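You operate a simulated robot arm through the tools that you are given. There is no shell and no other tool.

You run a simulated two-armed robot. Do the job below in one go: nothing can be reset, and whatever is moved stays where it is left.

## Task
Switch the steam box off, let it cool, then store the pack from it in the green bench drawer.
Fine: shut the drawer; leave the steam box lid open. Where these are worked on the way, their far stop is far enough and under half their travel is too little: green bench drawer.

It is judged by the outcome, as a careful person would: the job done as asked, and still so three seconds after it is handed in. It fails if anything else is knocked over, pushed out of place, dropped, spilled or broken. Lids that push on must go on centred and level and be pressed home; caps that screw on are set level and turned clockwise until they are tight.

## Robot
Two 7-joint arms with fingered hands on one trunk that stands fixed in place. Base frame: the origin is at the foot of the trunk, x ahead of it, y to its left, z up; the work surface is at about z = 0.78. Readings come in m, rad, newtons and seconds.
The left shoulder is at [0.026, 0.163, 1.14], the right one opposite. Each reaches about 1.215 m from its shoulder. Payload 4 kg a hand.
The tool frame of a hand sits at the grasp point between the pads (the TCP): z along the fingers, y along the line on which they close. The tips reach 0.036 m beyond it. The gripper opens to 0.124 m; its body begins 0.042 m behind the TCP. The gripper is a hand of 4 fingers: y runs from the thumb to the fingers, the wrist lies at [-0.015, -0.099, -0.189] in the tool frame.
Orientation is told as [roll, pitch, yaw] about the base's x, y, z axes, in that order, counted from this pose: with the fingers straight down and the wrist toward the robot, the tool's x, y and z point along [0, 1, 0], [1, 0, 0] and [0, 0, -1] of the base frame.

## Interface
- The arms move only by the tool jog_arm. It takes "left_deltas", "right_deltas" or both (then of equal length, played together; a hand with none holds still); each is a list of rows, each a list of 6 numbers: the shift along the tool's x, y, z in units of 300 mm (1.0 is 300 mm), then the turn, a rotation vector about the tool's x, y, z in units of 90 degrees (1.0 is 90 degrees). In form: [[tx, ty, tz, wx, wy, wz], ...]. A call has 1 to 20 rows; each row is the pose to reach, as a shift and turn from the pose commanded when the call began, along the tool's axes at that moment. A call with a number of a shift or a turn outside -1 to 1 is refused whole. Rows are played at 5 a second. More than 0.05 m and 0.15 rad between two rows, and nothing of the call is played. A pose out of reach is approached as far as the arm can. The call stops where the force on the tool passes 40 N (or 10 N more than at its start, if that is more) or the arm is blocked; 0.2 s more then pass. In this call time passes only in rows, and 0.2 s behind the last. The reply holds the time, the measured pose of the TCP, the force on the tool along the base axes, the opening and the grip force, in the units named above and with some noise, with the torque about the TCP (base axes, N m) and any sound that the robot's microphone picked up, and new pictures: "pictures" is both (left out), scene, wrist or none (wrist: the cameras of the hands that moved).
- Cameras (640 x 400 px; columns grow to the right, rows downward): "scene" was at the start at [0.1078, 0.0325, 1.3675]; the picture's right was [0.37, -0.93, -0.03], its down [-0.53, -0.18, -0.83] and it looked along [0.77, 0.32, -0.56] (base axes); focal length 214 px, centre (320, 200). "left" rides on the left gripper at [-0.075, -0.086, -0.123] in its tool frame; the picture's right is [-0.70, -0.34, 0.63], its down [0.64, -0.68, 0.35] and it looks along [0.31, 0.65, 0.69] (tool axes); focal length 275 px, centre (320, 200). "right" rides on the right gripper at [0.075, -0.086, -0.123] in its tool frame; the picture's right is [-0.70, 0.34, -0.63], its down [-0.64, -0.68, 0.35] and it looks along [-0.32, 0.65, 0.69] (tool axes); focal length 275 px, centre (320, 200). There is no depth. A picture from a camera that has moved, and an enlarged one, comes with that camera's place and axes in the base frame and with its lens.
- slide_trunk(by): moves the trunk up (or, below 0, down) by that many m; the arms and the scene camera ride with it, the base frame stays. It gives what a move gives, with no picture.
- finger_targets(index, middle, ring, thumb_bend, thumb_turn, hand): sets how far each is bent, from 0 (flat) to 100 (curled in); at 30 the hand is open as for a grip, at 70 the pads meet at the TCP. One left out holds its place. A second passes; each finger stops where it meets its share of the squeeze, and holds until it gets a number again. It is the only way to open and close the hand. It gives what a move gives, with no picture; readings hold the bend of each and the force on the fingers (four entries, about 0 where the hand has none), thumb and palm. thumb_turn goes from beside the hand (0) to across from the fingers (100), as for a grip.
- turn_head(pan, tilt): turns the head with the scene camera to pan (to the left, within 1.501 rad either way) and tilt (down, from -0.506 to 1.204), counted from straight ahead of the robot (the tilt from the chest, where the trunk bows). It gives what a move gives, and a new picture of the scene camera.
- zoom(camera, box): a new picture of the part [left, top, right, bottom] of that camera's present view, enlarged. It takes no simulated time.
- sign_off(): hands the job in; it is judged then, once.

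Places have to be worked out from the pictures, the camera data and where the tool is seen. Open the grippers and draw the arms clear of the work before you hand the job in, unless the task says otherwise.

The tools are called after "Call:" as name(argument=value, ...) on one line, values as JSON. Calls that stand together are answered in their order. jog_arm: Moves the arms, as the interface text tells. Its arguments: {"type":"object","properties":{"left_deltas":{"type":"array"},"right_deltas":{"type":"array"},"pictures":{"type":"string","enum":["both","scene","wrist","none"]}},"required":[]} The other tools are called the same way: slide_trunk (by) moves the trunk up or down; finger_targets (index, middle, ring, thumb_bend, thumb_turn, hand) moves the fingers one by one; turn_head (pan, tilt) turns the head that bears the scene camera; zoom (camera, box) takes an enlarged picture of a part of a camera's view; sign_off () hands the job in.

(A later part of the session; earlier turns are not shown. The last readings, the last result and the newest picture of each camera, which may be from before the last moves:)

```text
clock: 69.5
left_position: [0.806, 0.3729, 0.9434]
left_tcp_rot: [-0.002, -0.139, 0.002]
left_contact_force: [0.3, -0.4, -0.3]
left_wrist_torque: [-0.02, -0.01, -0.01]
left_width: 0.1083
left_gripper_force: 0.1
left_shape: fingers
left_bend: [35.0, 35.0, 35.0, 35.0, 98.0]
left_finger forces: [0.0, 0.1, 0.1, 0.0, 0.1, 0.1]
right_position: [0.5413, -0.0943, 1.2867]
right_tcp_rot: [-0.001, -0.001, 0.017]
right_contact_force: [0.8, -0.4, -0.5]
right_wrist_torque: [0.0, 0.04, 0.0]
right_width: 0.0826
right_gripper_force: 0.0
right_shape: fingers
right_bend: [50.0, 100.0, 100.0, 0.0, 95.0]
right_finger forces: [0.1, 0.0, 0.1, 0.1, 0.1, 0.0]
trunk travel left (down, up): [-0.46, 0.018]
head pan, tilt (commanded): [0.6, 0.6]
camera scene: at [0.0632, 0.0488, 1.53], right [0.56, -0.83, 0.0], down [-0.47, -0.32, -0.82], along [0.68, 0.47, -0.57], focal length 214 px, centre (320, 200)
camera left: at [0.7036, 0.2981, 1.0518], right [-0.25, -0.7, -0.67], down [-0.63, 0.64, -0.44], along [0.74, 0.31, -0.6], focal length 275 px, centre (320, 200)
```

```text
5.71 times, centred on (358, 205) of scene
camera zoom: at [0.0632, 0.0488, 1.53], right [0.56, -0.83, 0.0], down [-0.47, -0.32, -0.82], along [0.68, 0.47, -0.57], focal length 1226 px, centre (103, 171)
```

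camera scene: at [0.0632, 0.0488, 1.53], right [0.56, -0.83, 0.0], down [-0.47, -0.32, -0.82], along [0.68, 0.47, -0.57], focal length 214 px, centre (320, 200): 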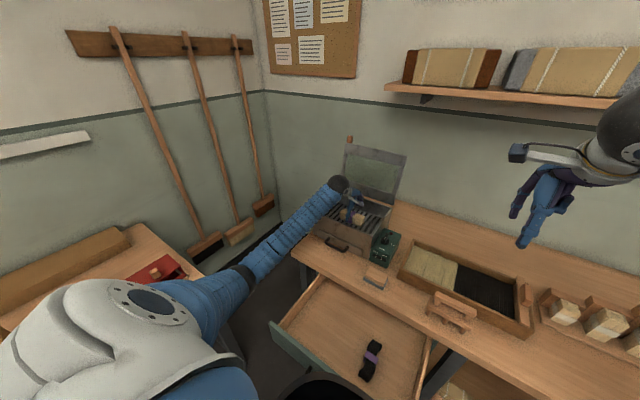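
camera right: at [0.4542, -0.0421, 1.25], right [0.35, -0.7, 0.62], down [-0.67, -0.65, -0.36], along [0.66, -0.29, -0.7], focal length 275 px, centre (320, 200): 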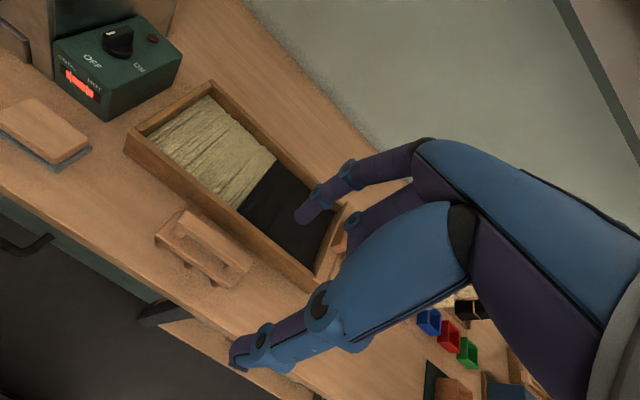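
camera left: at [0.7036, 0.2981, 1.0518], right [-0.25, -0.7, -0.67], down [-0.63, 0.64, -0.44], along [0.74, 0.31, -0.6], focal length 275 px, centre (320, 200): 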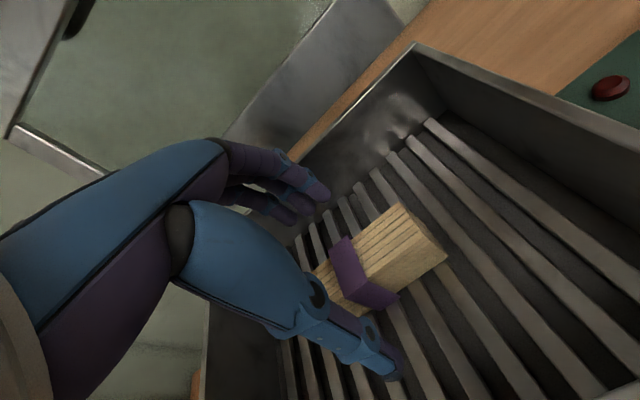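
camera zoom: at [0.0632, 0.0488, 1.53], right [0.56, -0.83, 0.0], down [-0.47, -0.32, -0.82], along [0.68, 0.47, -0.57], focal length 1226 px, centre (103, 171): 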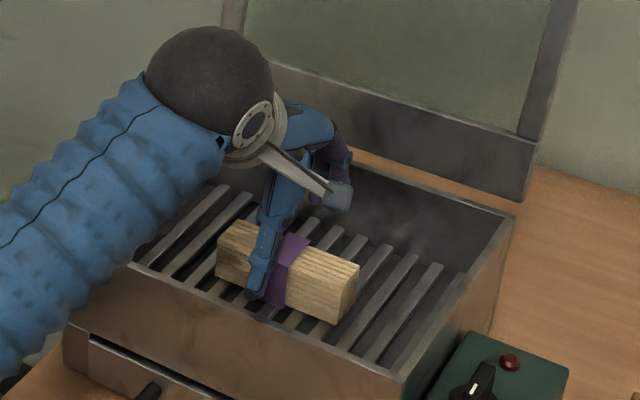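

The thumb is in front of the pack and the fingers behind it, well centred. I'll sink the last 41 mm so the tips stay just above the grate.

Call:
jog_arm(left_deltas=[[0.002, 0.0, 0.07, 0, 0, 0], [0.003, 0.001, 0.135, 0, 0, 0]], pictures="both")

Call:
zoom(camera="left", box=[220, 140, 520, 400])

Call:
zoom(camera="scene", box=[310, 170, 406, 240])

```text
clock: 70.1
left_position: [0.8136, 0.3743, 0.9016]
left_tcp_rot: [0.0, -0.139, -0.001]
left_contact_force: [0.8, -0.3, 0.1]
left_wrist_torque: [0.02, 0.0, -0.01]
left_width: 0.1085
left_gripper_force: 0.1
left_shape: fingers
left_bend: [35.0, 35.0, 35.0, 35.0, 98.0]
left_finger forces: [0.0, 0.1, 0.0, 0.0, 0.0, 0.1]
right_position: [0.5415, -0.0944, 1.2873]
right_tcp_rot: [-0.001, -0.002, 0.018]
right_contact_force: [0.0, 0.1, -0.2]
right_wrist_torque: [0.0, -0.02, 0.0]
right_width: 0.0826
right_gripper_force: 0.0
right_shape: fingers
right_bend: [50.0, 100.0, 100.0, 0.0, 95.0]
right_finger forces: [0.0, 0.1, 0.0, 0.0, 0.0, 0.0]
trunk travel left (down, up): [-0.46, 0.018]
head pan, tilt (commanded): [0.6, 0.6]
camera scene: at [0.0632, 0.0488, 1.53], right [0.56, -0.83, 0.0], down [-0.47, -0.32, -0.82], along [0.68, 0.47, -0.57], focal length 214 px, centre (320, 200)
camera left: at [0.7107, 0.2996, 1.0126], right [-0.25, -0.7, -0.67], down [-0.63, 0.64, -0.44], along [0.74, 0.32, -0.59], focal length 275 px, centre (320, 200)
```

scene: 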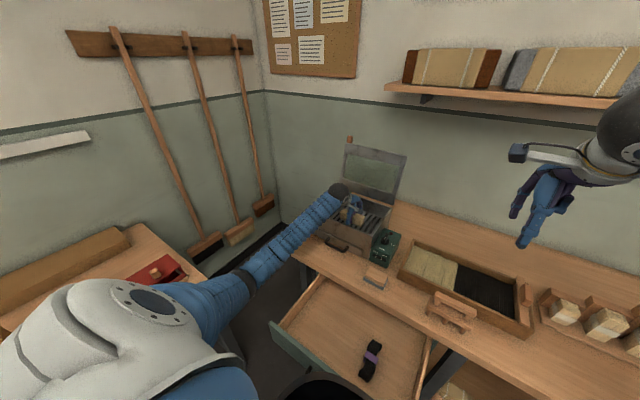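
left: 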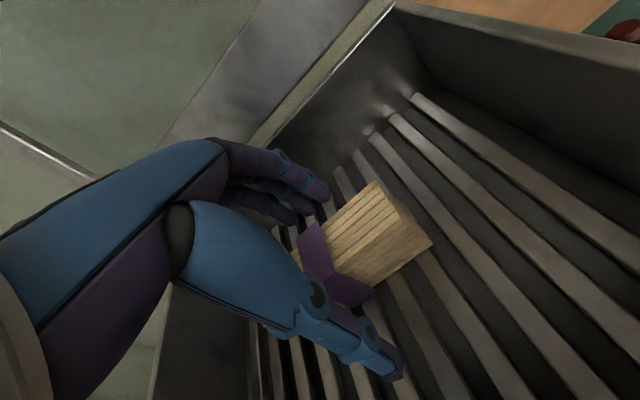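

```text
1.54 times, centred on (370, 270) of left
camera zoom: at [0.7107, 0.2996, 1.0126], right [-0.25, -0.7, -0.67], down [-0.63, 0.64, -0.44], along [0.74, 0.32, -0.59], focal length 424 px, centre (243, 92)
```

zoom: 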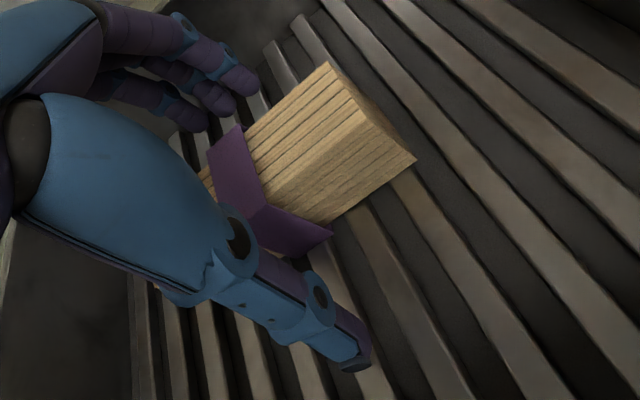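

```text
5.71 times, centred on (358, 205) of scene
camera zoom: at [0.0632, 0.0488, 1.53], right [0.56, -0.83, 0.0], down [-0.47, -0.32, -0.82], along [0.68, 0.47, -0.57], focal length 1226 px, centre (103, 171)
```

zoom: 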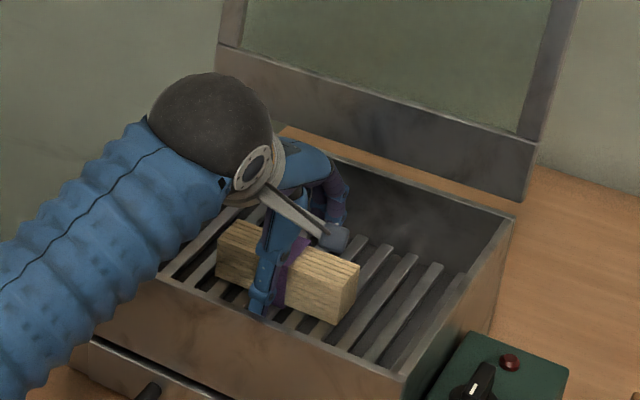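

The pads are on both sides of the pack, with no contact yet. I'll close the fingers and thumb on it.

Call:
finger_targets(hand="left", index=80, middle=80, ring=80, thumb_bend=80)

Call:
jog_arm(left_deltas=[[0, 0, 0, 0, 0, 0]], pictures="both")

Call:
zoom(camera="left", box=[220, 140, 520, 400])

Call:
zoom(camera="scene", box=[310, 170, 406, 240])

```text
clock: 71.1
left_position: [0.8137, 0.3732, 0.9059]
left_tcp_rot: [-0.002, -0.142, 0.0]
left_contact_force: [2.4, -0.4, 8.8]
left_wrist_torque: [0.09, -0.37, -0.1]
left_width: 0.0527
left_gripper_force: 29.1
left_shape: fingers
left_bend: [55.0, 56.0, 56.0, 55.0, 100.0]
left_finger forces: [10.9, 9.0, 10.0, 0.0, 28.5, 0.0]
right_position: [0.5402, -0.0952, 1.2877]
right_tcp_rot: [0.001, -0.001, 0.019]
right_contact_force: [-0.4, -0.3, -0.7]
right_wrist_torque: [-0.01, -0.04, -0.03]
right_width: 0.0826
right_gripper_force: 0.0
right_shape: fingers
right_bend: [50.0, 100.0, 100.0, 0.0, 95.0]
right_finger forces: [0.0, 0.1, 0.0, 0.0, 0.1, 0.0]
trunk travel left (down, up): [-0.46, 0.018]
head pan, tilt (commanded): [0.6, 0.6]
```

```text
clock: 71.5
left_position: [0.8115, 0.3749, 0.9058]
left_tcp_rot: [-0.001, -0.141, 0.0]
left_contact_force: [2.4, 0.4, 9.8]
left_wrist_torque: [0.12, -0.4, -0.13]
left_width: 0.0527
left_gripper_force: 29.1
left_shape: fingers
left_bend: [55.0, 56.0, 56.0, 55.0, 100.0]
left_finger forces: [11.0, 9.1, 10.3, 0.0, 28.5, 0.1]
right_position: [0.5394, -0.0958, 1.2863]
right_tcp_rot: [0.001, -0.004, 0.018]
right_contact_force: [-0.6, 0.9, 0.2]
right_wrist_torque: [-0.01, 0.01, 0.01]
right_width: 0.0829
right_gripper_force: 0.1
right_shape: fingers
right_bend: [50.0, 100.0, 100.0, 0.0, 95.0]
right_finger forces: [0.0, 0.0, 0.0, 0.0, 0.0, 0.0]
trunk travel left (down, up): [-0.46, 0.018]
head pan, tilt (commanded): [0.6, 0.6]
camera scene: at [0.0623, 0.0484, 1.5301], right [0.56, -0.83, 0.0], down [-0.47, -0.32, -0.82], along [0.68, 0.47, -0.57], focal length 214 px, centre (320, 200)
camera left: at [0.7103, 0.2993, 1.0138], right [-0.24, -0.7, -0.67], down [-0.63, 0.64, -0.44], along [0.74, 0.31, -0.59], focal length 275 px, centre (320, 200)
```

scene: 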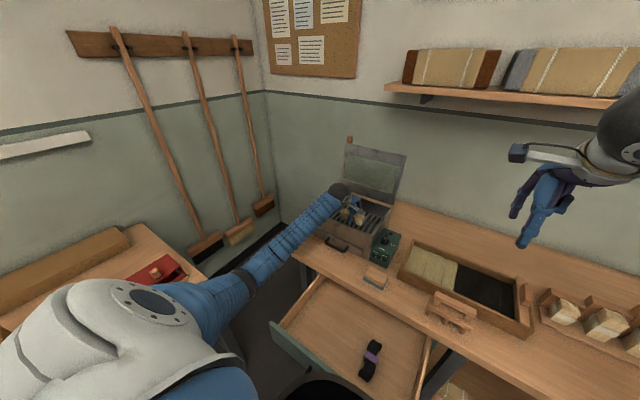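
left: 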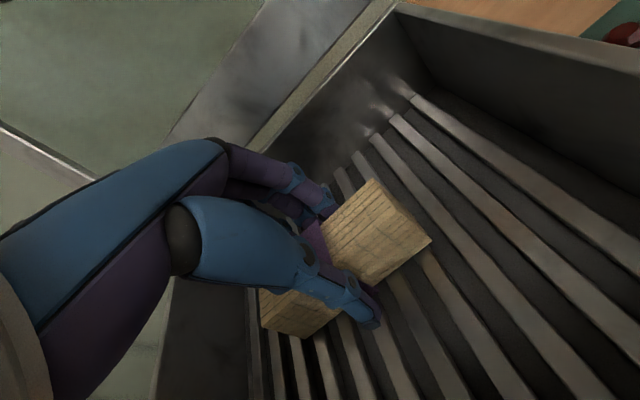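

```text
1.54 times, centred on (370, 270) of left
camera zoom: at [0.7103, 0.2993, 1.0138], right [-0.24, -0.7, -0.67], down [-0.63, 0.64, -0.44], along [0.74, 0.31, -0.59], focal length 424 px, centre (243, 92)
```

zoom: 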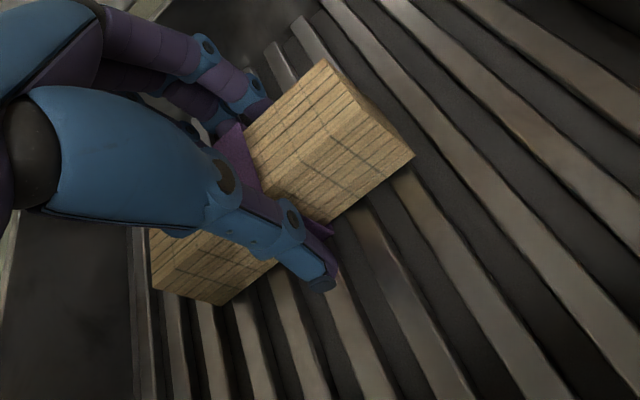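

```text
5.71 times, centred on (358, 205) of scene
camera zoom: at [0.0623, 0.0484, 1.5301], right [0.56, -0.83, 0.0], down [-0.47, -0.32, -0.82], along [0.68, 0.47, -0.57], focal length 1226 px, centre (103, 171)
```

zoom: 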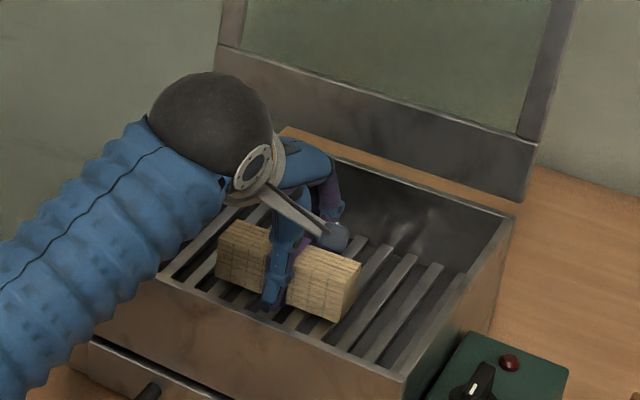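

The pack is gripped with about 10 N per finger and 28 N on the thumb. Its surface pattern looks different from before, so I'll zoom in before lifting to see whether I'm squeezing it too hard.

Call:
zoom(camera="left", box=[310, 170, 450, 300])

Call:
zoom(camera="scene", box=[338, 198, 378, 228])

```text
3.08 times, centred on (380, 235) of left
camera zoom: at [0.7103, 0.2993, 1.0138], right [-0.24, -0.7, -0.67], down [-0.63, 0.64, -0.44], along [0.74, 0.31, -0.59], focal length 847 px, centre (135, 92)
```

zoom: 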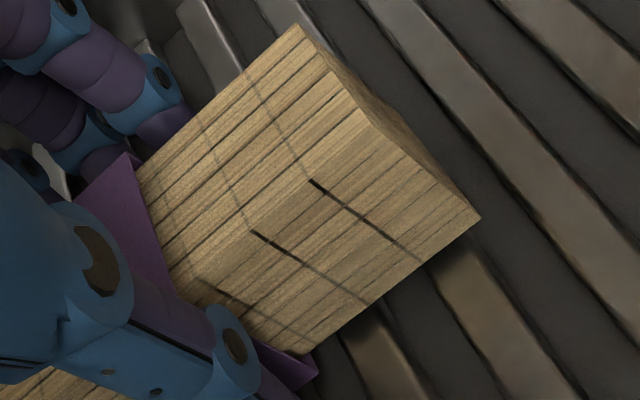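

```text
13.33 times, centred on (358, 213) of scene
camera zoom: at [0.0623, 0.0484, 1.5301], right [0.56, -0.83, 0.0], down [-0.47, -0.32, -0.82], along [0.68, 0.47, -0.57], focal length 2860 px, centre (-187, 27)
```

zoom: 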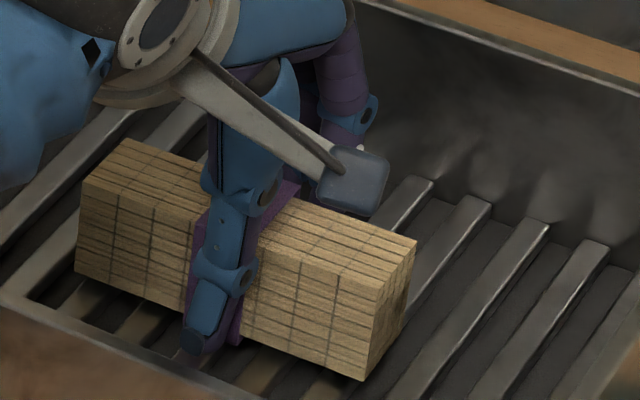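

Dark cross lines have appeared on the pack that weren't there before, possibly a sign of squeezing too hard. It still rests on the grate, so I'll ease the grip right away and look again.

Call:
finger_targets(hand="left", index=52, middle=53, ring=53, thumb_bend=52)

Call:
zoom(camera="left", box=[310, 170, 450, 300])

Call:
zoom(camera="scene", box=[338, 198, 378, 228])

```text
clock: 72.5
left_position: [0.8135, 0.3756, 0.9039]
left_tcp_rot: [-0.002, -0.14, 0.0]
left_contact_force: [-0.9, -1.4, -0.5]
left_wrist_torque: [0.01, -0.01, -0.03]
left_width: 0.0576
left_gripper_force: 0.2
left_shape: fingers
left_bend: [52.0, 53.0, 53.0, 52.0, 100.0]
left_finger forces: [0.2, 0.5, 0.2, 0.1, 0.8, 0.1]
right_position: [0.5416, -0.0944, 1.2876]
right_tcp_rot: [0.0, -0.002, 0.018]
right_contact_force: [0.0, 1.2, -0.5]
right_wrist_torque: [0.02, 0.01, -0.02]
right_width: 0.0828
right_gripper_force: 0.0
right_shape: fingers
right_bend: [50.0, 100.0, 100.0, 0.0, 95.0]
right_finger forces: [0.0, 0.1, 0.1, 0.0, 0.0, 0.1]
trunk travel left (down, up): [-0.46, 0.018]
head pan, tilt (commanded): [0.6, 0.6]
```

```text
3.08 times, centred on (380, 235) of left
camera zoom: at [0.7106, 0.2994, 1.0129], right [-0.25, -0.7, -0.67], down [-0.63, 0.64, -0.44], along [0.74, 0.31, -0.6], focal length 847 px, centre (135, 92)
```

zoom: 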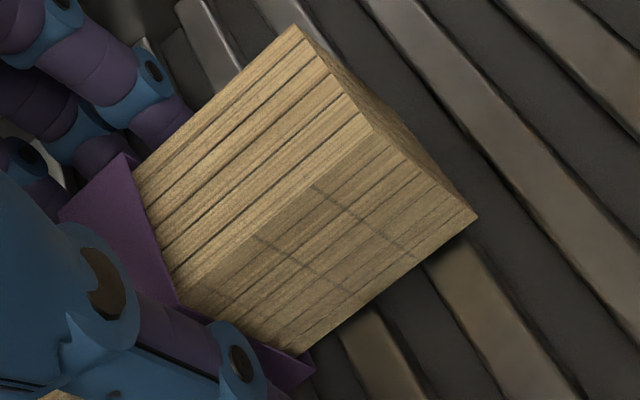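

```text
13.33 times, centred on (358, 213) of scene
camera zoom: at [0.0629, 0.0487, 1.5301], right [0.56, -0.83, 0.0], down [-0.47, -0.32, -0.82], along [0.68, 0.47, -0.57], focal length 2860 px, centre (-187, 27)
```

zoom: 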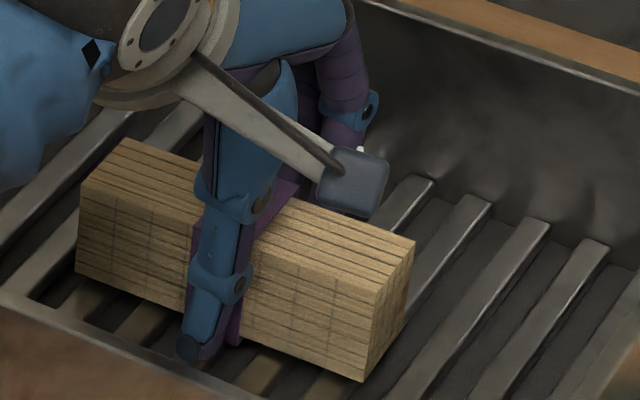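

The lines fade as the squeeze drops, so they warn of over-squeezing; the pack needs a light grip. I'll close in just by a notch and read the force.

Call:
finger_targets(hand="left", index=53, middle=53.6, ring=53.8, thumb_bend=53)

Call:
zoom(camera="left", box=[310, 170, 450, 300])

Call:
zoom(camera="scene", box=[338, 198, 378, 228])

```text
clock: 73.5
left_position: [0.8132, 0.3752, 0.9033]
left_tcp_rot: [-0.002, -0.14, 0.001]
left_contact_force: [0.0, 0.5, 0.1]
left_wrist_torque: [-0.02, -0.01, -0.03]
left_width: 0.0561
left_gripper_force: 2.2
left_shape: fingers
left_bend: [52.0, 53.0, 53.0, 53.0, 100.0]
left_finger forces: [0.9, 0.6, 0.2, 0.0, 1.8, 0.0]
right_position: [0.5406, -0.0953, 1.2862]
right_tcp_rot: [0.001, -0.002, 0.016]
right_contact_force: [0.0, 0.2, -0.2]
right_wrist_torque: [-0.04, -0.03, -0.02]
right_width: 0.0826
right_gripper_force: 0.1
right_shape: fingers
right_bend: [50.0, 100.0, 100.0, 0.0, 95.0]
right_finger forces: [0.0, 0.0, 0.1, 0.0, 0.1, 0.1]
trunk travel left (down, up): [-0.46, 0.018]
head pan, tilt (commanded): [0.6, 0.6]
```

```text
3.08 times, centred on (380, 235) of left
camera zoom: at [0.7107, 0.2995, 1.0129], right [-0.25, -0.7, -0.67], down [-0.63, 0.64, -0.44], along [0.74, 0.31, -0.6], focal length 847 px, centre (135, 92)
```

zoom: 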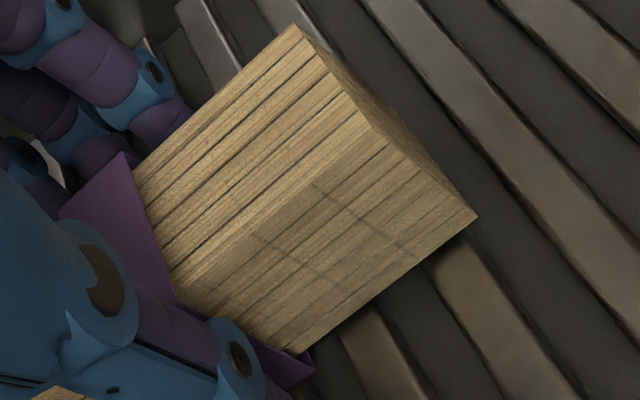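

```text
13.33 times, centred on (358, 213) of scene
camera zoom: at [0.063, 0.0488, 1.5301], right [0.56, -0.83, 0.0], down [-0.47, -0.32, -0.82], along [0.68, 0.47, -0.57], focal length 2860 px, centre (-187, 27)
```

zoom: 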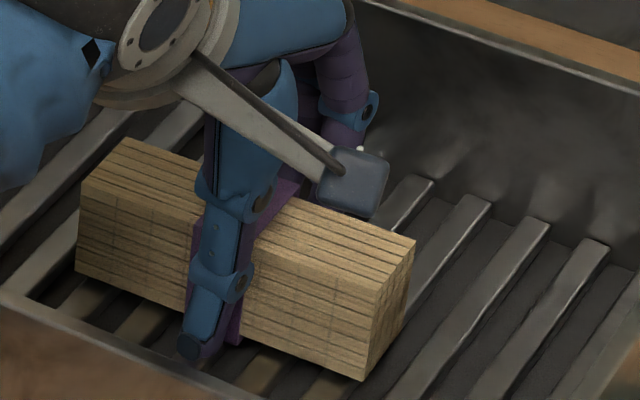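

The grip force is 2.2 N and the lines keep fading. I'll take it up to a modest level, aiming for roughly 6–10 N, for a secure but gentle lift.

Call:
finger_targets(hand="left", index=54, middle=54.6, ring=54.8, thumb_bend=53.6)

Call:
zoom(camera="left", box=[310, 170, 450, 300])

```text
clock: 74.5
left_position: [0.813, 0.3745, 0.9038]
left_tcp_rot: [-0.004, -0.14, 0.0]
left_contact_force: [-0.3, -0.1, -0.2]
left_wrist_torque: [0.01, -0.05, 0.03]
left_width: 0.0561
left_gripper_force: 2.8
left_shape: fingers
left_bend: [53.0, 53.0, 53.0, 53.0, 100.0]
left_finger forces: [1.5, 1.0, 0.7, 0.0, 2.8, 0.0]
right_position: [0.5409, -0.0937, 1.2865]
right_tcp_rot: [0.0, 0.0, 0.017]
right_contact_force: [-0.2, -0.1, -0.5]
right_wrist_torque: [-0.05, 0.0, 0.01]
right_width: 0.0825
right_gripper_force: 0.1
right_shape: fingers
right_bend: [50.0, 100.0, 100.0, 0.0, 95.0]
right_finger forces: [0.0, 0.1, 0.0, 0.0, 0.0, 0.0]
trunk travel left (down, up): [-0.46, 0.018]
head pan, tilt (commanded): [0.6, 0.6]
```

```text
3.08 times, centred on (380, 235) of left
camera zoom: at [0.7107, 0.2995, 1.013], right [-0.25, -0.7, -0.67], down [-0.63, 0.64, -0.44], along [0.74, 0.31, -0.6], focal length 847 px, centre (135, 92)
```

zoom: 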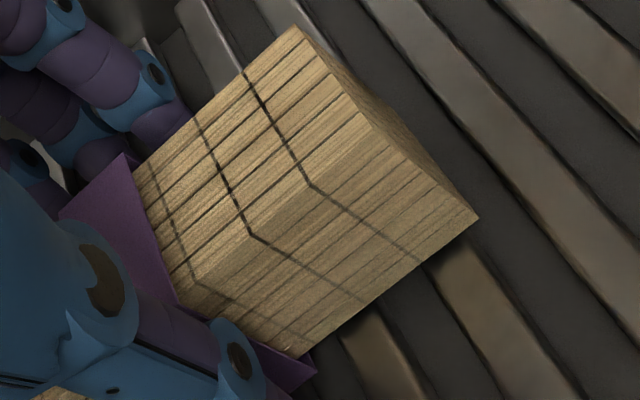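

The lines look different again at only 2.8 N, so they may be something other than squeeze marks. I'll look from the scene camera and let a moment pass without changing the grip.

Call:
zoom(camera="scene", box=[338, 198, 378, 228])

Call:
jog_arm(left_deltas=[[0, 0, 0, 0, 0, 0], [0, 0, 0, 0, 0, 0], [0, 0, 0, 0, 0, 0], [0, 0, 0, 0, 0, 0]], pictures="none")

Call:
zoom(camera="left", box=[310, 170, 450, 300])

Call:
zoom(camera="scene", box=[338, 198, 378, 228])

```text
13.33 times, centred on (358, 213) of scene
camera zoom: at [0.063, 0.0488, 1.5301], right [0.56, -0.83, 0.0], down [-0.47, -0.32, -0.82], along [0.68, 0.47, -0.57], focal length 2860 px, centre (-187, 27)
```

zoom: 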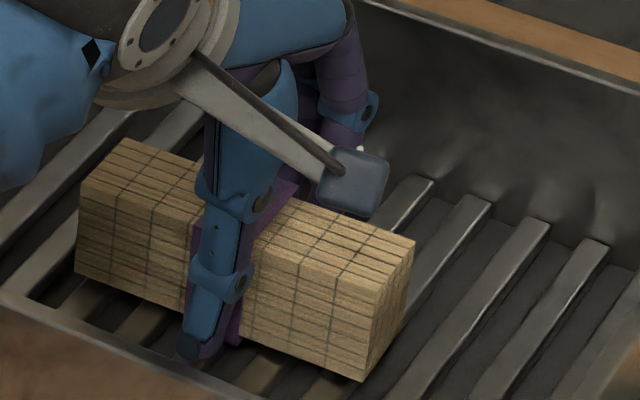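

```text
clock: 75.5
left_position: [0.8142, 0.3741, 0.9038]
left_tcp_rot: [-0.002, -0.14, -0.001]
left_contact_force: [1.1, -0.2, 0.4]
left_wrist_torque: [0.0, -0.03, 0.0]
left_width: 0.0556
left_gripper_force: 2.5
left_shape: fingers
left_bend: [53.0, 53.0, 53.0, 53.0, 100.0]
left_finger forces: [1.4, 0.9, 0.7, 0.0, 2.8, 0.0]
right_position: [0.541, -0.0945, 1.2878]
right_tcp_rot: [0.0, 0.0, 0.016]
right_contact_force: [-0.4, -0.4, -0.3]
right_wrist_torque: [-0.03, -0.02, 0.03]
right_width: 0.0825
right_gripper_force: 0.0
right_shape: fingers
right_bend: [50.0, 100.0, 100.0, 0.0, 95.0]
right_finger forces: [0.0, 0.0, 0.0, 0.1, 0.1, 0.0]
trunk travel left (down, up): [-0.46, 0.018]
head pan, tilt (commanded): [0.6, 0.6]
```

```text
3.08 times, centred on (380, 235) of left
camera zoom: at [0.7107, 0.2995, 1.013], right [-0.25, -0.7, -0.67], down [-0.63, 0.64, -0.44], along [0.74, 0.31, -0.6], focal length 847 px, centre (135, 92)
```

zoom: 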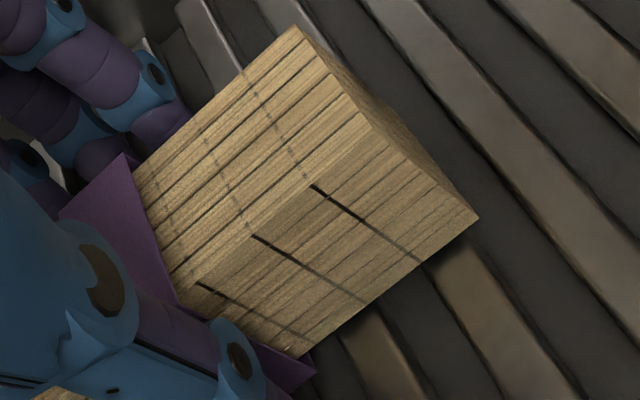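

```text
13.33 times, centred on (358, 213) of scene
camera zoom: at [0.063, 0.0488, 1.5301], right [0.56, -0.83, 0.0], down [-0.47, -0.32, -0.82], along [0.68, 0.47, -0.57], focal length 2860 px, centre (-187, 27)
```

zoom: 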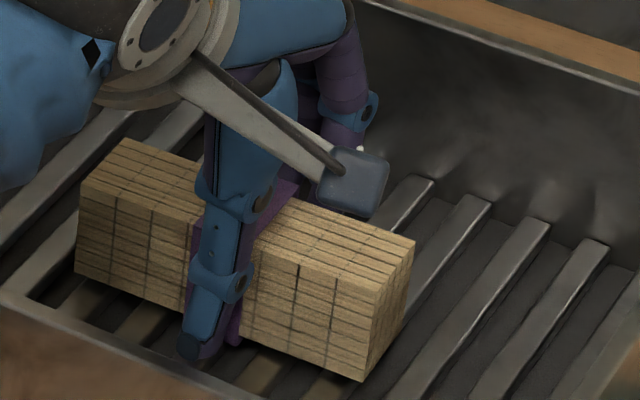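

The lines shift even with the grip unchanged, and look like the joints between small segments, as in the flexible black pack in the drawer, not damage. I'll firm the grip moderately and then lift a little to test it.

Call:
finger_targets(hand="left", index=57, middle=58, ring=58, thumb_bend=55)

Call:
zoom(camera="left", box=[310, 170, 450, 300])

```text
clock: 76.5
left_position: [0.8134, 0.3738, 0.9033]
left_tcp_rot: [-0.002, -0.141, -0.001]
left_contact_force: [1.2, 0.1, 1.8]
left_wrist_torque: [-0.02, -0.09, -0.03]
left_width: 0.0553
left_gripper_force: 7.8
left_shape: fingers
left_bend: [54.0, 55.0, 55.0, 53.0, 100.0]
left_finger forces: [2.7, 2.8, 2.6, 0.0, 7.2, 0.0]
right_position: [0.5397, -0.0945, 1.287]
right_tcp_rot: [0.0, -0.002, 0.018]
right_contact_force: [-0.8, 0.1, -0.1]
right_wrist_torque: [-0.01, -0.01, 0.0]
right_width: 0.0828
right_gripper_force: 0.1
right_shape: fingers
right_bend: [50.0, 100.0, 100.0, 0.0, 95.0]
right_finger forces: [0.0, 0.0, 0.1, 0.0, 0.1, 0.0]
trunk travel left (down, up): [-0.46, 0.018]
head pan, tilt (commanded): [0.6, 0.6]
```

```text
3.08 times, centred on (380, 235) of left
camera zoom: at [0.7106, 0.2994, 1.0131], right [-0.25, -0.7, -0.67], down [-0.63, 0.64, -0.44], along [0.74, 0.31, -0.6], focal length 847 px, centre (135, 92)
```

zoom: 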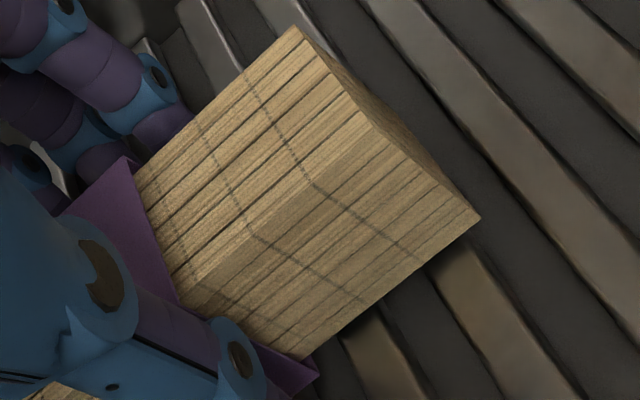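

The grip force is 7.8 N. I'll lift 30 mm straight up and see whether the pack comes along level.

Call:
jog_arm(left_deltas=[[0, 0.005, -0.033, 0, 0, 0], [0, 0.009, -0.066, 0, 0, 0], [0, 0.014, -0.1, 0, 0, 0]], pictures="none")

Call:
zoom(camera="left", box=[220, 140, 520, 400])

Call:
zoom(camera="scene", box=[318, 185, 382, 233])

```text
clock: 77.3
left_position: [0.8124, 0.3742, 0.9361]
left_tcp_rot: [-0.001, -0.139, 0.001]
left_contact_force: [0.3, -0.1, -0.2]
left_wrist_torque: [0.0, 0.0, 0.01]
left_width: 0.0552
left_gripper_force: 7.4
left_shape: fingers
left_bend: [54.0, 55.0, 55.0, 53.0, 100.0]
left_finger forces: [2.6, 2.6, 2.3, 0.0, 7.4, 0.1]
right_position: [0.5405, -0.095, 1.2857]
right_tcp_rot: [0.0, -0.002, 0.018]
right_contact_force: [-0.2, 0.2, -0.2]
right_wrist_torque: [0.0, -0.01, 0.01]
right_width: 0.0828
right_gripper_force: 0.1
right_shape: fingers
right_bend: [50.0, 100.0, 100.0, 0.0, 95.0]
right_finger forces: [0.0, 0.0, 0.0, 0.1, 0.1, 0.0]
trunk travel left (down, up): [-0.46, 0.018]
head pan, tilt (commanded): [0.6, 0.6]
```

```text
1.54 times, centred on (370, 270) of left
camera zoom: at [0.71, 0.2986, 1.0443], right [-0.25, -0.7, -0.67], down [-0.63, 0.64, -0.44], along [0.74, 0.31, -0.6], focal length 424 px, centre (243, 92)
```

zoom: 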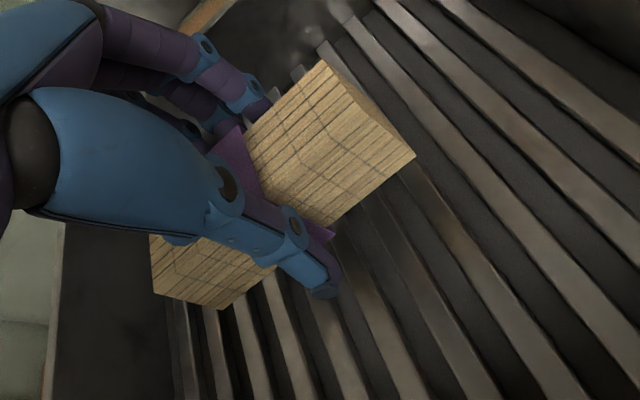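

```text
8.33 times, centred on (350, 209) of scene
camera zoom: at [0.063, 0.0487, 1.5301], right [0.56, -0.83, 0.0], down [-0.47, -0.32, -0.82], along [0.68, 0.47, -0.57], focal length 1787 px, centre (70, 125)
```

zoom: 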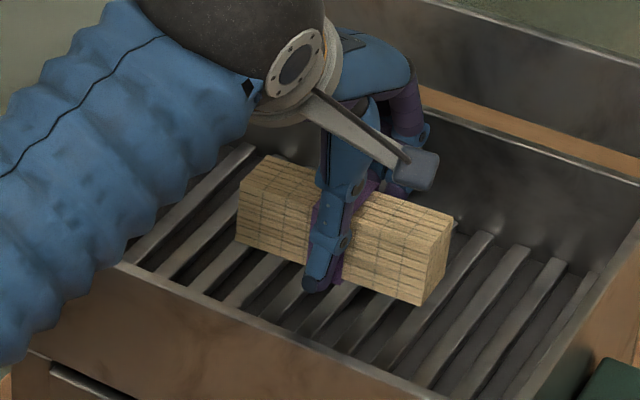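

The pack lifts cleanly and level with the light grip. I'll raise it clear of the box rim and carry it back toward the robot, slowly.

Call:
jog_arm(left_deltas=[[0, 0.014, -0.1, 0, 0, 0], [0, 0.028, -0.2, 0, 0, 0], [0, 0.042, -0.3, 0, 0, 0], [0, 0.056, -0.396, 0, 0, 0], [0.053, -0.06, -0.412, 0, 0, 0], [0.107, -0.175, -0.429, 0, 0, 0], [0.16, -0.29, -0.445, 0, 0, 0], [0.213, -0.406, -0.461, 0, 0, 0], [0.267, -0.521, -0.478, 0, 0, 0], [0.32, -0.637, -0.494, 0, 0, 0]], pictures="both")

```text
clock: 79.5
left_position: [0.6026, 0.4719, 1.0542]
left_tcp_rot: [-0.001, -0.14, -0.003]
left_contact_force: [0.6, -0.3, -1.0]
left_wrist_torque: [-0.02, -0.03, -0.01]
left_width: 0.055
left_gripper_force: 7.5
left_shape: fingers
left_bend: [54.0, 55.0, 55.0, 53.0, 100.0]
left_finger forces: [2.6, 2.5, 2.2, 0.0, 7.2, 0.0]
right_position: [0.5398, -0.0942, 1.2882]
right_tcp_rot: [0.0, -0.001, 0.019]
right_contact_force: [-0.5, 0.0, -1.0]
right_wrist_torque: [0.01, 0.02, -0.01]
right_width: 0.0825
right_gripper_force: 0.0
right_shape: fingers
right_bend: [50.0, 100.0, 100.0, 0.0, 95.0]
right_finger forces: [0.0, 0.0, 0.1, 0.1, 0.1, 0.0]
trunk travel left (down, up): [-0.46, 0.018]
head pan, tilt (commanded): [0.6, 0.6]
camera scene: at [0.0614, 0.0494, 1.5301], right [0.56, -0.83, 0.0], down [-0.47, -0.32, -0.82], along [0.68, 0.46, -0.57], focal length 214 px, centre (320, 200)
camera left: at [0.5002, 0.396, 1.1635], right [-0.25, -0.7, -0.67], down [-0.63, 0.64, -0.44], along [0.74, 0.31, -0.59], focal length 275 px, centre (320, 200)
```

scene: 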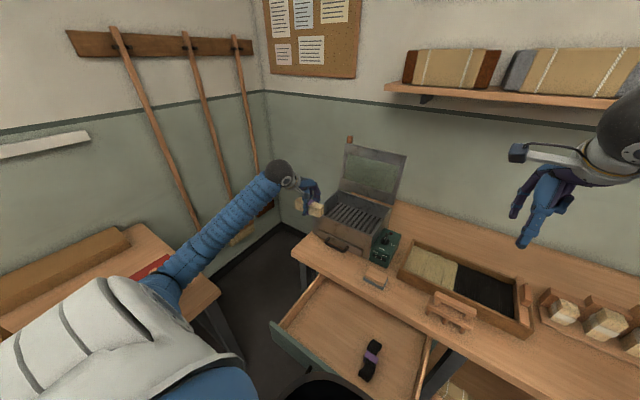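
left: 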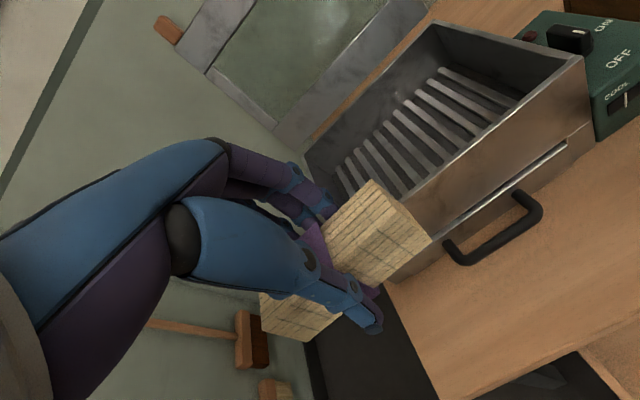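

The pack is held securely, the box is empty, and the lid is still open. I'll now swing the hand to the wrist-left orientation that worked at the drawer, moving down in front of the bench.

Call:
jog_arm(left_deltas=[[-0.039, -0.038, 0.024, -0.003, 0.003, 0.083], [-0.079, -0.076, 0.048, -0.006, 0.006, 0.167], [-0.118, -0.113, 0.072, -0.009, 0.009, 0.25], [-0.158, -0.151, 0.096, -0.012, 0.012, 0.333], [-0.197, -0.189, 0.12, -0.015, 0.015, 0.416], [-0.237, -0.227, 0.144, -0.018, 0.018, 0.5], [-0.276, -0.264, 0.167, -0.02, 0.02, 0.583], [-0.315, -0.302, 0.191, -0.023, 0.023, 0.666], [-0.355, -0.34, 0.215, -0.026, 0.026, 0.75], [-0.394, -0.378, 0.239, -0.029, 0.029, 0.833], [-0.434, -0.415, 0.263, -0.032, 0.032, 0.916], [-0.473, -0.453, 0.287, -0.035, 0.035, 0.9995]], pictures="none")

Call:
turn_head(pan=0.4, tilt=0.8)

```text
clock: 82.1
left_position: [0.4811, 0.3293, 0.9513]
left_tcp_rot: [0.21, -0.002, -1.571]
left_contact_force: [-0.2, 0.3, -0.2]
left_wrist_torque: [-0.01, 0.02, 0.02]
left_width: 0.0551
left_gripper_force: 6.4
left_shape: fingers
left_bend: [54.0, 55.0, 55.0, 53.0, 100.0]
left_finger forces: [2.6, 2.5, 2.0, 0.0, 7.0, 0.0]
right_position: [0.5403, -0.0946, 1.2861]
right_tcp_rot: [0.001, -0.002, 0.017]
right_contact_force: [-1.0, 0.6, -0.2]
right_wrist_torque: [0.0, 0.01, 0.01]
right_width: 0.0829
right_gripper_force: 0.1
right_shape: fingers
right_bend: [50.0, 100.0, 100.0, 0.0, 95.0]
right_finger forces: [0.0, 0.0, 0.1, 0.1, 0.0, 0.1]
trunk travel left (down, up): [-0.46, 0.018]
head pan, tilt (commanded): [0.6, 0.6]
```

```text
clock: 82.8
left_position: [0.4811, 0.329, 0.9512]
left_tcp_rot: [0.21, -0.002, -1.572]
left_contact_force: [0.0, -0.2, -1.0]
left_wrist_torque: [0.01, 0.04, -0.02]
left_width: 0.0551
left_gripper_force: 7.2
left_shape: fingers
left_bend: [54.0, 55.0, 55.0, 53.0, 100.0]
left_finger forces: [2.6, 2.5, 2.2, 0.0, 7.0, 0.1]
right_position: [0.5404, -0.094, 1.2871]
right_tcp_rot: [0.0, -0.001, 0.018]
right_contact_force: [0.5, 0.8, -0.2]
right_wrist_torque: [-0.01, 0.02, 0.0]
right_width: 0.0824
right_gripper_force: 0.2
right_shape: fingers
right_bend: [50.0, 100.0, 100.0, 0.0, 95.0]
right_finger forces: [0.0, 0.0, 0.0, 0.1, 0.0, 0.1]
trunk travel left (down, up): [-0.46, 0.018]
head pan, tilt (commanded): [0.4, 0.799]
camera scene: at [0.0641, 0.0305, 1.5132], right [0.39, -0.92, 0.0], down [-0.66, -0.28, -0.7], along [0.64, 0.27, -0.72], focal length 214 px, centre (320, 200)
```

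scene: 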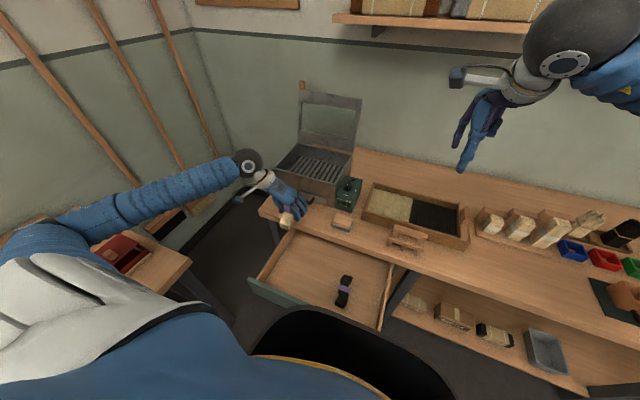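

The pack is at (0.481, 0.329, 0.951), held steadily. I'll zoom on the open drawer to judge its floor height and free area.

Call:
zoom(camera="scene", box=[240, 200, 416, 330])

Call:
jog_arm(left_deltas=[[0, 0, 0, 0, 0, 0]], pictures="wrist")

```text
3.08 times, centred on (328, 265) of scene
camera zoom: at [0.0641, 0.0305, 1.5132], right [0.39, -0.92, 0.0], down [-0.66, -0.28, -0.7], along [0.64, 0.27, -0.72], focal length 660 px, centre (295, 0)
```

zoom: 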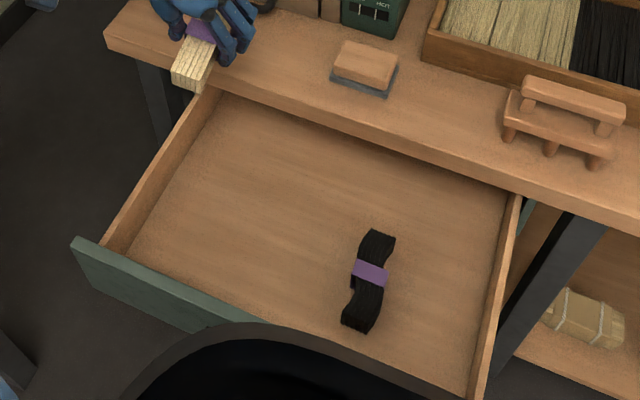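

```text
clock: 83.2
left_position: [0.4829, 0.3297, 0.9511]
left_tcp_rot: [0.208, -0.002, -1.57]
left_contact_force: [-0.2, -0.5, -0.5]
left_wrist_torque: [0.01, 0.03, 0.04]
left_width: 0.055
left_gripper_force: 7.1
left_shape: fingers
left_bend: [54.0, 55.0, 55.0, 53.0, 100.0]
left_finger forces: [2.6, 2.4, 2.2, 0.0, 6.9, 0.0]
right_position: [0.5403, -0.0947, 1.2876]
right_tcp_rot: [0.0, -0.001, 0.018]
right_contact_force: [-0.1, -0.2, 0.8]
right_wrist_torque: [-0.02, 0.01, -0.01]
right_width: 0.0825
right_gripper_force: 0.0
right_shape: fingers
right_bend: [50.0, 100.0, 100.0, 0.0, 95.0]
right_finger forces: [0.0, 0.0, 0.1, 0.0, 0.0, 0.0]
trunk travel left (down, up): [-0.46, 0.018]
head pan, tilt (commanded): [0.4, 0.799]
camera left: at [0.3822, 0.4151, 1.0552], right [-0.55, 0.34, -0.77], down [0.7, 0.68, -0.21], along [0.45, -0.65, -0.61], focal length 275 px, centre (320, 200)
```

left: 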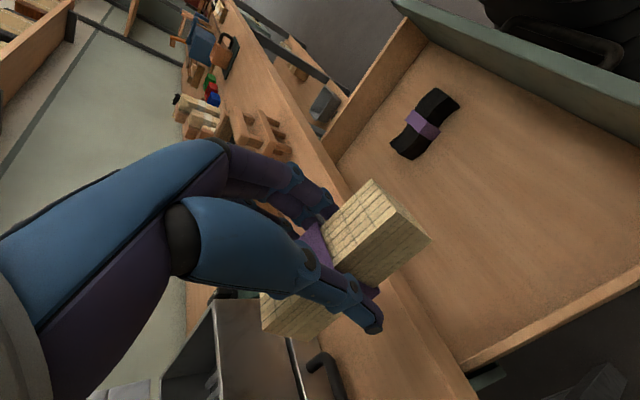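

The drawer floor looks to be at z≈0.62, with the black pack near (0.405, 0.07), leaving the left side free. I'll level the pack and lower it toward (0.43, 0.25), stopping above the drawer rim first.

Call:
jog_arm(left_deltas=[[-0.051, 0.044, 0.098, -0.0148, -0.0222, -0.0016], [-0.102, 0.089, 0.195, -0.0296, -0.0444, -0.0031], [-0.153, 0.133, 0.293, -0.0444, -0.0667, -0.0047], [-0.203, 0.177, 0.391, -0.0592, -0.0889, -0.0062], [-0.254, 0.222, 0.488, -0.074, -0.1111, -0.0078], [-0.305, 0.266, 0.586, -0.0888, -0.1333, -0.0093]], pictures="both")

Call:
zoom(camera="scene", box=[240, 200, 416, 330])

```text
clock: 84.6
left_position: [0.4281, 0.2496, 0.7602]
left_tcp_rot: [-0.001, -0.142, -1.569]
left_contact_force: [0.2, 0.0, 0.0]
left_wrist_torque: [-0.03, 0.04, 0.01]
left_width: 0.0551
left_gripper_force: 7.0
left_shape: fingers
left_bend: [54.0, 55.0, 55.0, 53.0, 100.0]
left_finger forces: [2.6, 2.4, 2.1, 0.0, 6.9, 0.1]
right_position: [0.5412, -0.0945, 1.2864]
right_tcp_rot: [0.0, -0.003, 0.016]
right_contact_force: [-0.1, 0.0, 0.0]
right_wrist_torque: [0.06, -0.01, -0.03]
right_width: 0.0826
right_gripper_force: 0.1
right_shape: fingers
right_bend: [50.0, 100.0, 100.0, 0.0, 95.0]
right_finger forces: [0.0, 0.0, 0.1, 0.1, 0.0, 0.0]
trunk travel left (down, up): [-0.46, 0.018]
head pan, tilt (commanded): [0.4, 0.799]
camera scene: at [0.0645, 0.0304, 1.5131], right [0.39, -0.92, 0.0], down [-0.66, -0.28, -0.7], along [0.64, 0.27, -0.72], focal length 214 px, centre (320, 200)
camera left: at [0.3525, 0.3516, 0.8693], right [-0.7, 0.24, -0.67], down [0.64, 0.63, -0.44], along [0.32, -0.74, -0.59], focal length 275 px, centre (320, 200)
```

scene: 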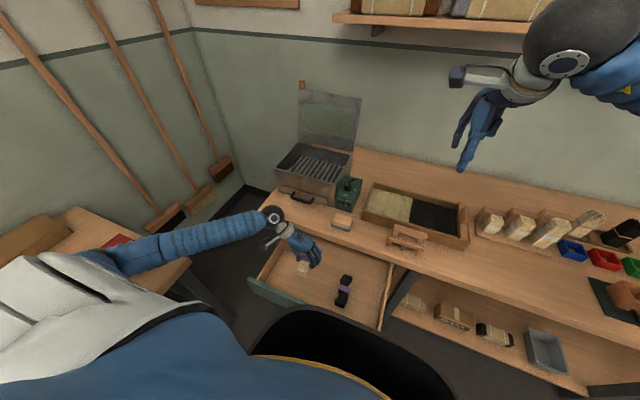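
left: 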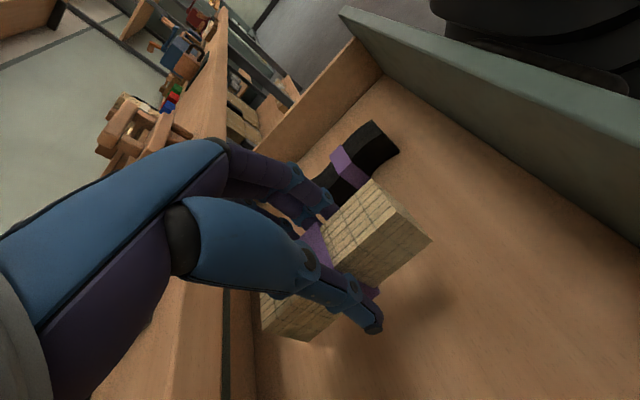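

```text
3.08 times, centred on (328, 265) of scene
camera zoom: at [0.0645, 0.0304, 1.5131], right [0.39, -0.92, 0.0], down [-0.66, -0.28, -0.7], along [0.64, 0.27, -0.72], focal length 660 px, centre (295, 0)
```

zoom: 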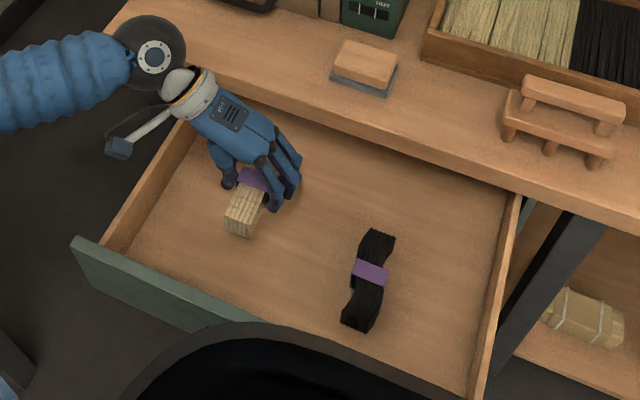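

The pack is over the free left part of the drawer and level. I'll lower 65 mm more, then creep down to feel the floor.

Call:
jog_arm(left_deltas=[[0, -0.01, 0.0715, 0, 0, 0], [0, -0.02, 0.143, 0, 0, 0], [0, -0.03, 0.2145, 0, 0, 0]], pictures="wrist")

Call:
zoom(camera="scene", box=[270, 220, 350, 280])

```text
clock: 85.4
left_position: [0.4279, 0.2473, 0.6961]
left_tcp_rot: [0.001, -0.142, -1.571]
left_contact_force: [0.3, 0.6, -0.7]
left_wrist_torque: [0.04, -0.01, -0.01]
left_width: 0.0548
left_gripper_force: 6.4
left_shape: fingers
left_bend: [54.0, 55.0, 55.0, 53.0, 100.0]
left_finger forces: [2.5, 2.4, 2.1, 0.0, 7.0, 0.0]
right_position: [0.5401, -0.0938, 1.2872]
right_tcp_rot: [0.001, -0.001, 0.019]
right_contact_force: [0.6, -0.3, 0.1]
right_wrist_torque: [-0.02, 0.0, -0.02]
right_width: 0.0823
right_gripper_force: 0.1
right_shape: fingers
right_bend: [50.0, 100.0, 100.0, 0.0, 95.0]
right_finger forces: [0.0, 0.0, 0.0, 0.0, 0.1, 0.1]
trunk travel left (down, up): [-0.46, 0.018]
head pan, tilt (commanded): [0.4, 0.799]
camera left: at [0.3523, 0.3499, 0.8048], right [-0.7, 0.24, -0.67], down [0.65, 0.63, -0.44], along [0.32, -0.74, -0.59], focal length 275 px, centre (320, 200)
```

left: 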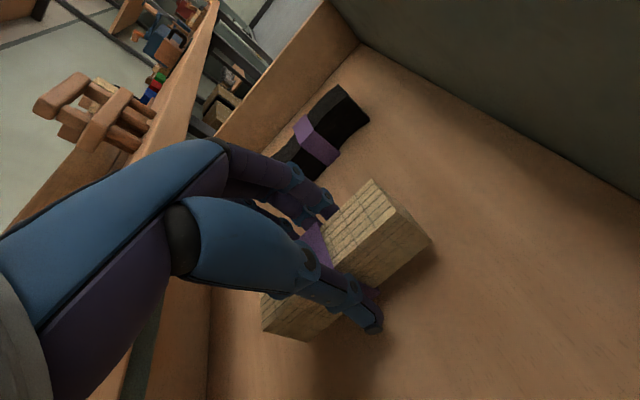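

```text
6.67 times, centred on (310, 250) of scene
camera zoom: at [0.0644, 0.0303, 1.5132], right [0.39, -0.92, 0.0], down [-0.66, -0.28, -0.7], along [0.64, 0.27, -0.72], focal length 1430 px, centre (387, -133)
```

zoom: 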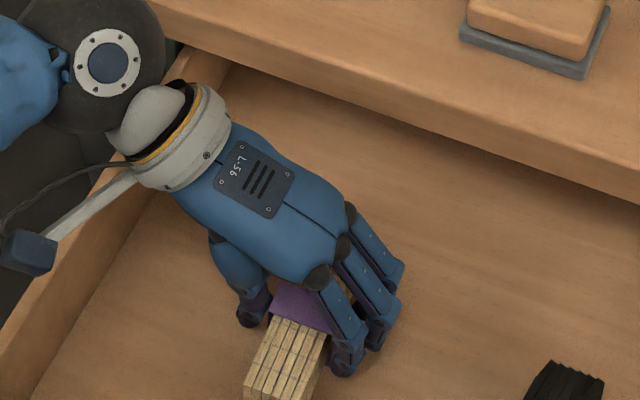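

The pack's shadow is closing up beneath it. I'll creep down in small steps and check for contact.

Call:
jog_arm(left_deltas=[[0, -0.002, 0.0165, 0, 0, 0], [0, -0.0046, 0.033, 0, 0, 0]], pictures="wrist")

Call:
zoom(camera="left", box=[240, 160, 480, 360])

```text
clock: 86.0
left_position: [0.4258, 0.2474, 0.6857]
left_tcp_rot: [0.0, -0.141, -1.571]
left_contact_force: [-0.3, 0.1, -1.4]
left_wrist_torque: [0.0, 0.0, -0.01]
left_width: 0.0551
left_gripper_force: 6.8
left_shape: fingers
left_bend: [54.0, 55.0, 55.0, 53.0, 100.0]
left_finger forces: [2.4, 2.4, 2.1, 0.0, 6.9, 0.1]
right_position: [0.5415, -0.0947, 1.2862]
right_tcp_rot: [-0.001, -0.001, 0.018]
right_contact_force: [0.0, 0.6, -0.3]
right_wrist_torque: [0.03, -0.02, -0.01]
right_width: 0.0822
right_gripper_force: 0.1
right_shape: fingers
right_bend: [50.0, 100.0, 100.0, 0.0, 95.0]
right_finger forces: [0.0, 0.1, 0.1, 0.1, 0.1, 0.0]
trunk travel left (down, up): [-0.46, 0.018]
head pan, tilt (commanded): [0.4, 0.799]
camera left: at [0.3515, 0.3498, 0.7945], right [-0.7, 0.24, -0.67], down [0.64, 0.63, -0.44], along [0.32, -0.74, -0.59], focal length 275 px, centre (320, 200)
```

left: 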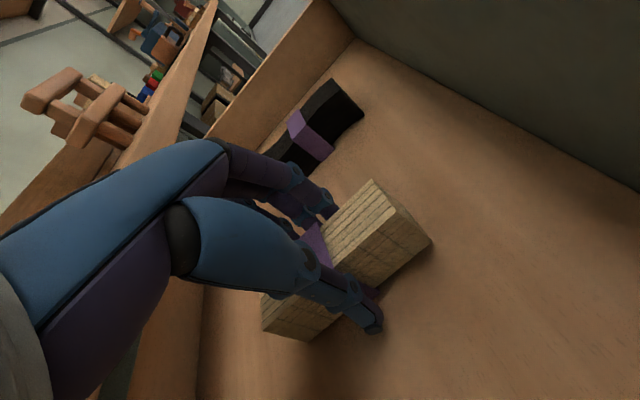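

```text
2.00 times, centred on (360, 260) of left
camera zoom: at [0.3515, 0.3498, 0.7945], right [-0.7, 0.24, -0.67], down [0.64, 0.63, -0.44], along [0.32, -0.74, -0.59], focal length 551 px, centre (240, 80)
```

zoom: 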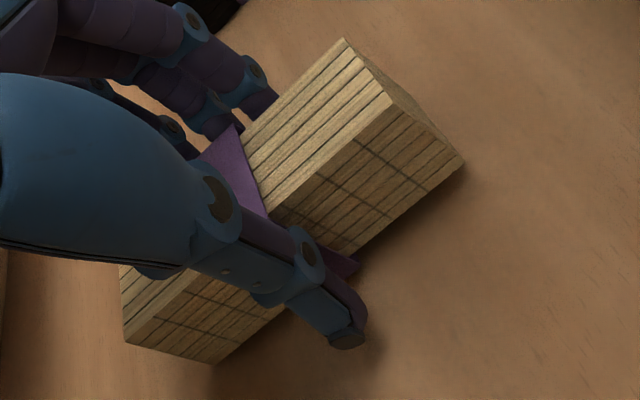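

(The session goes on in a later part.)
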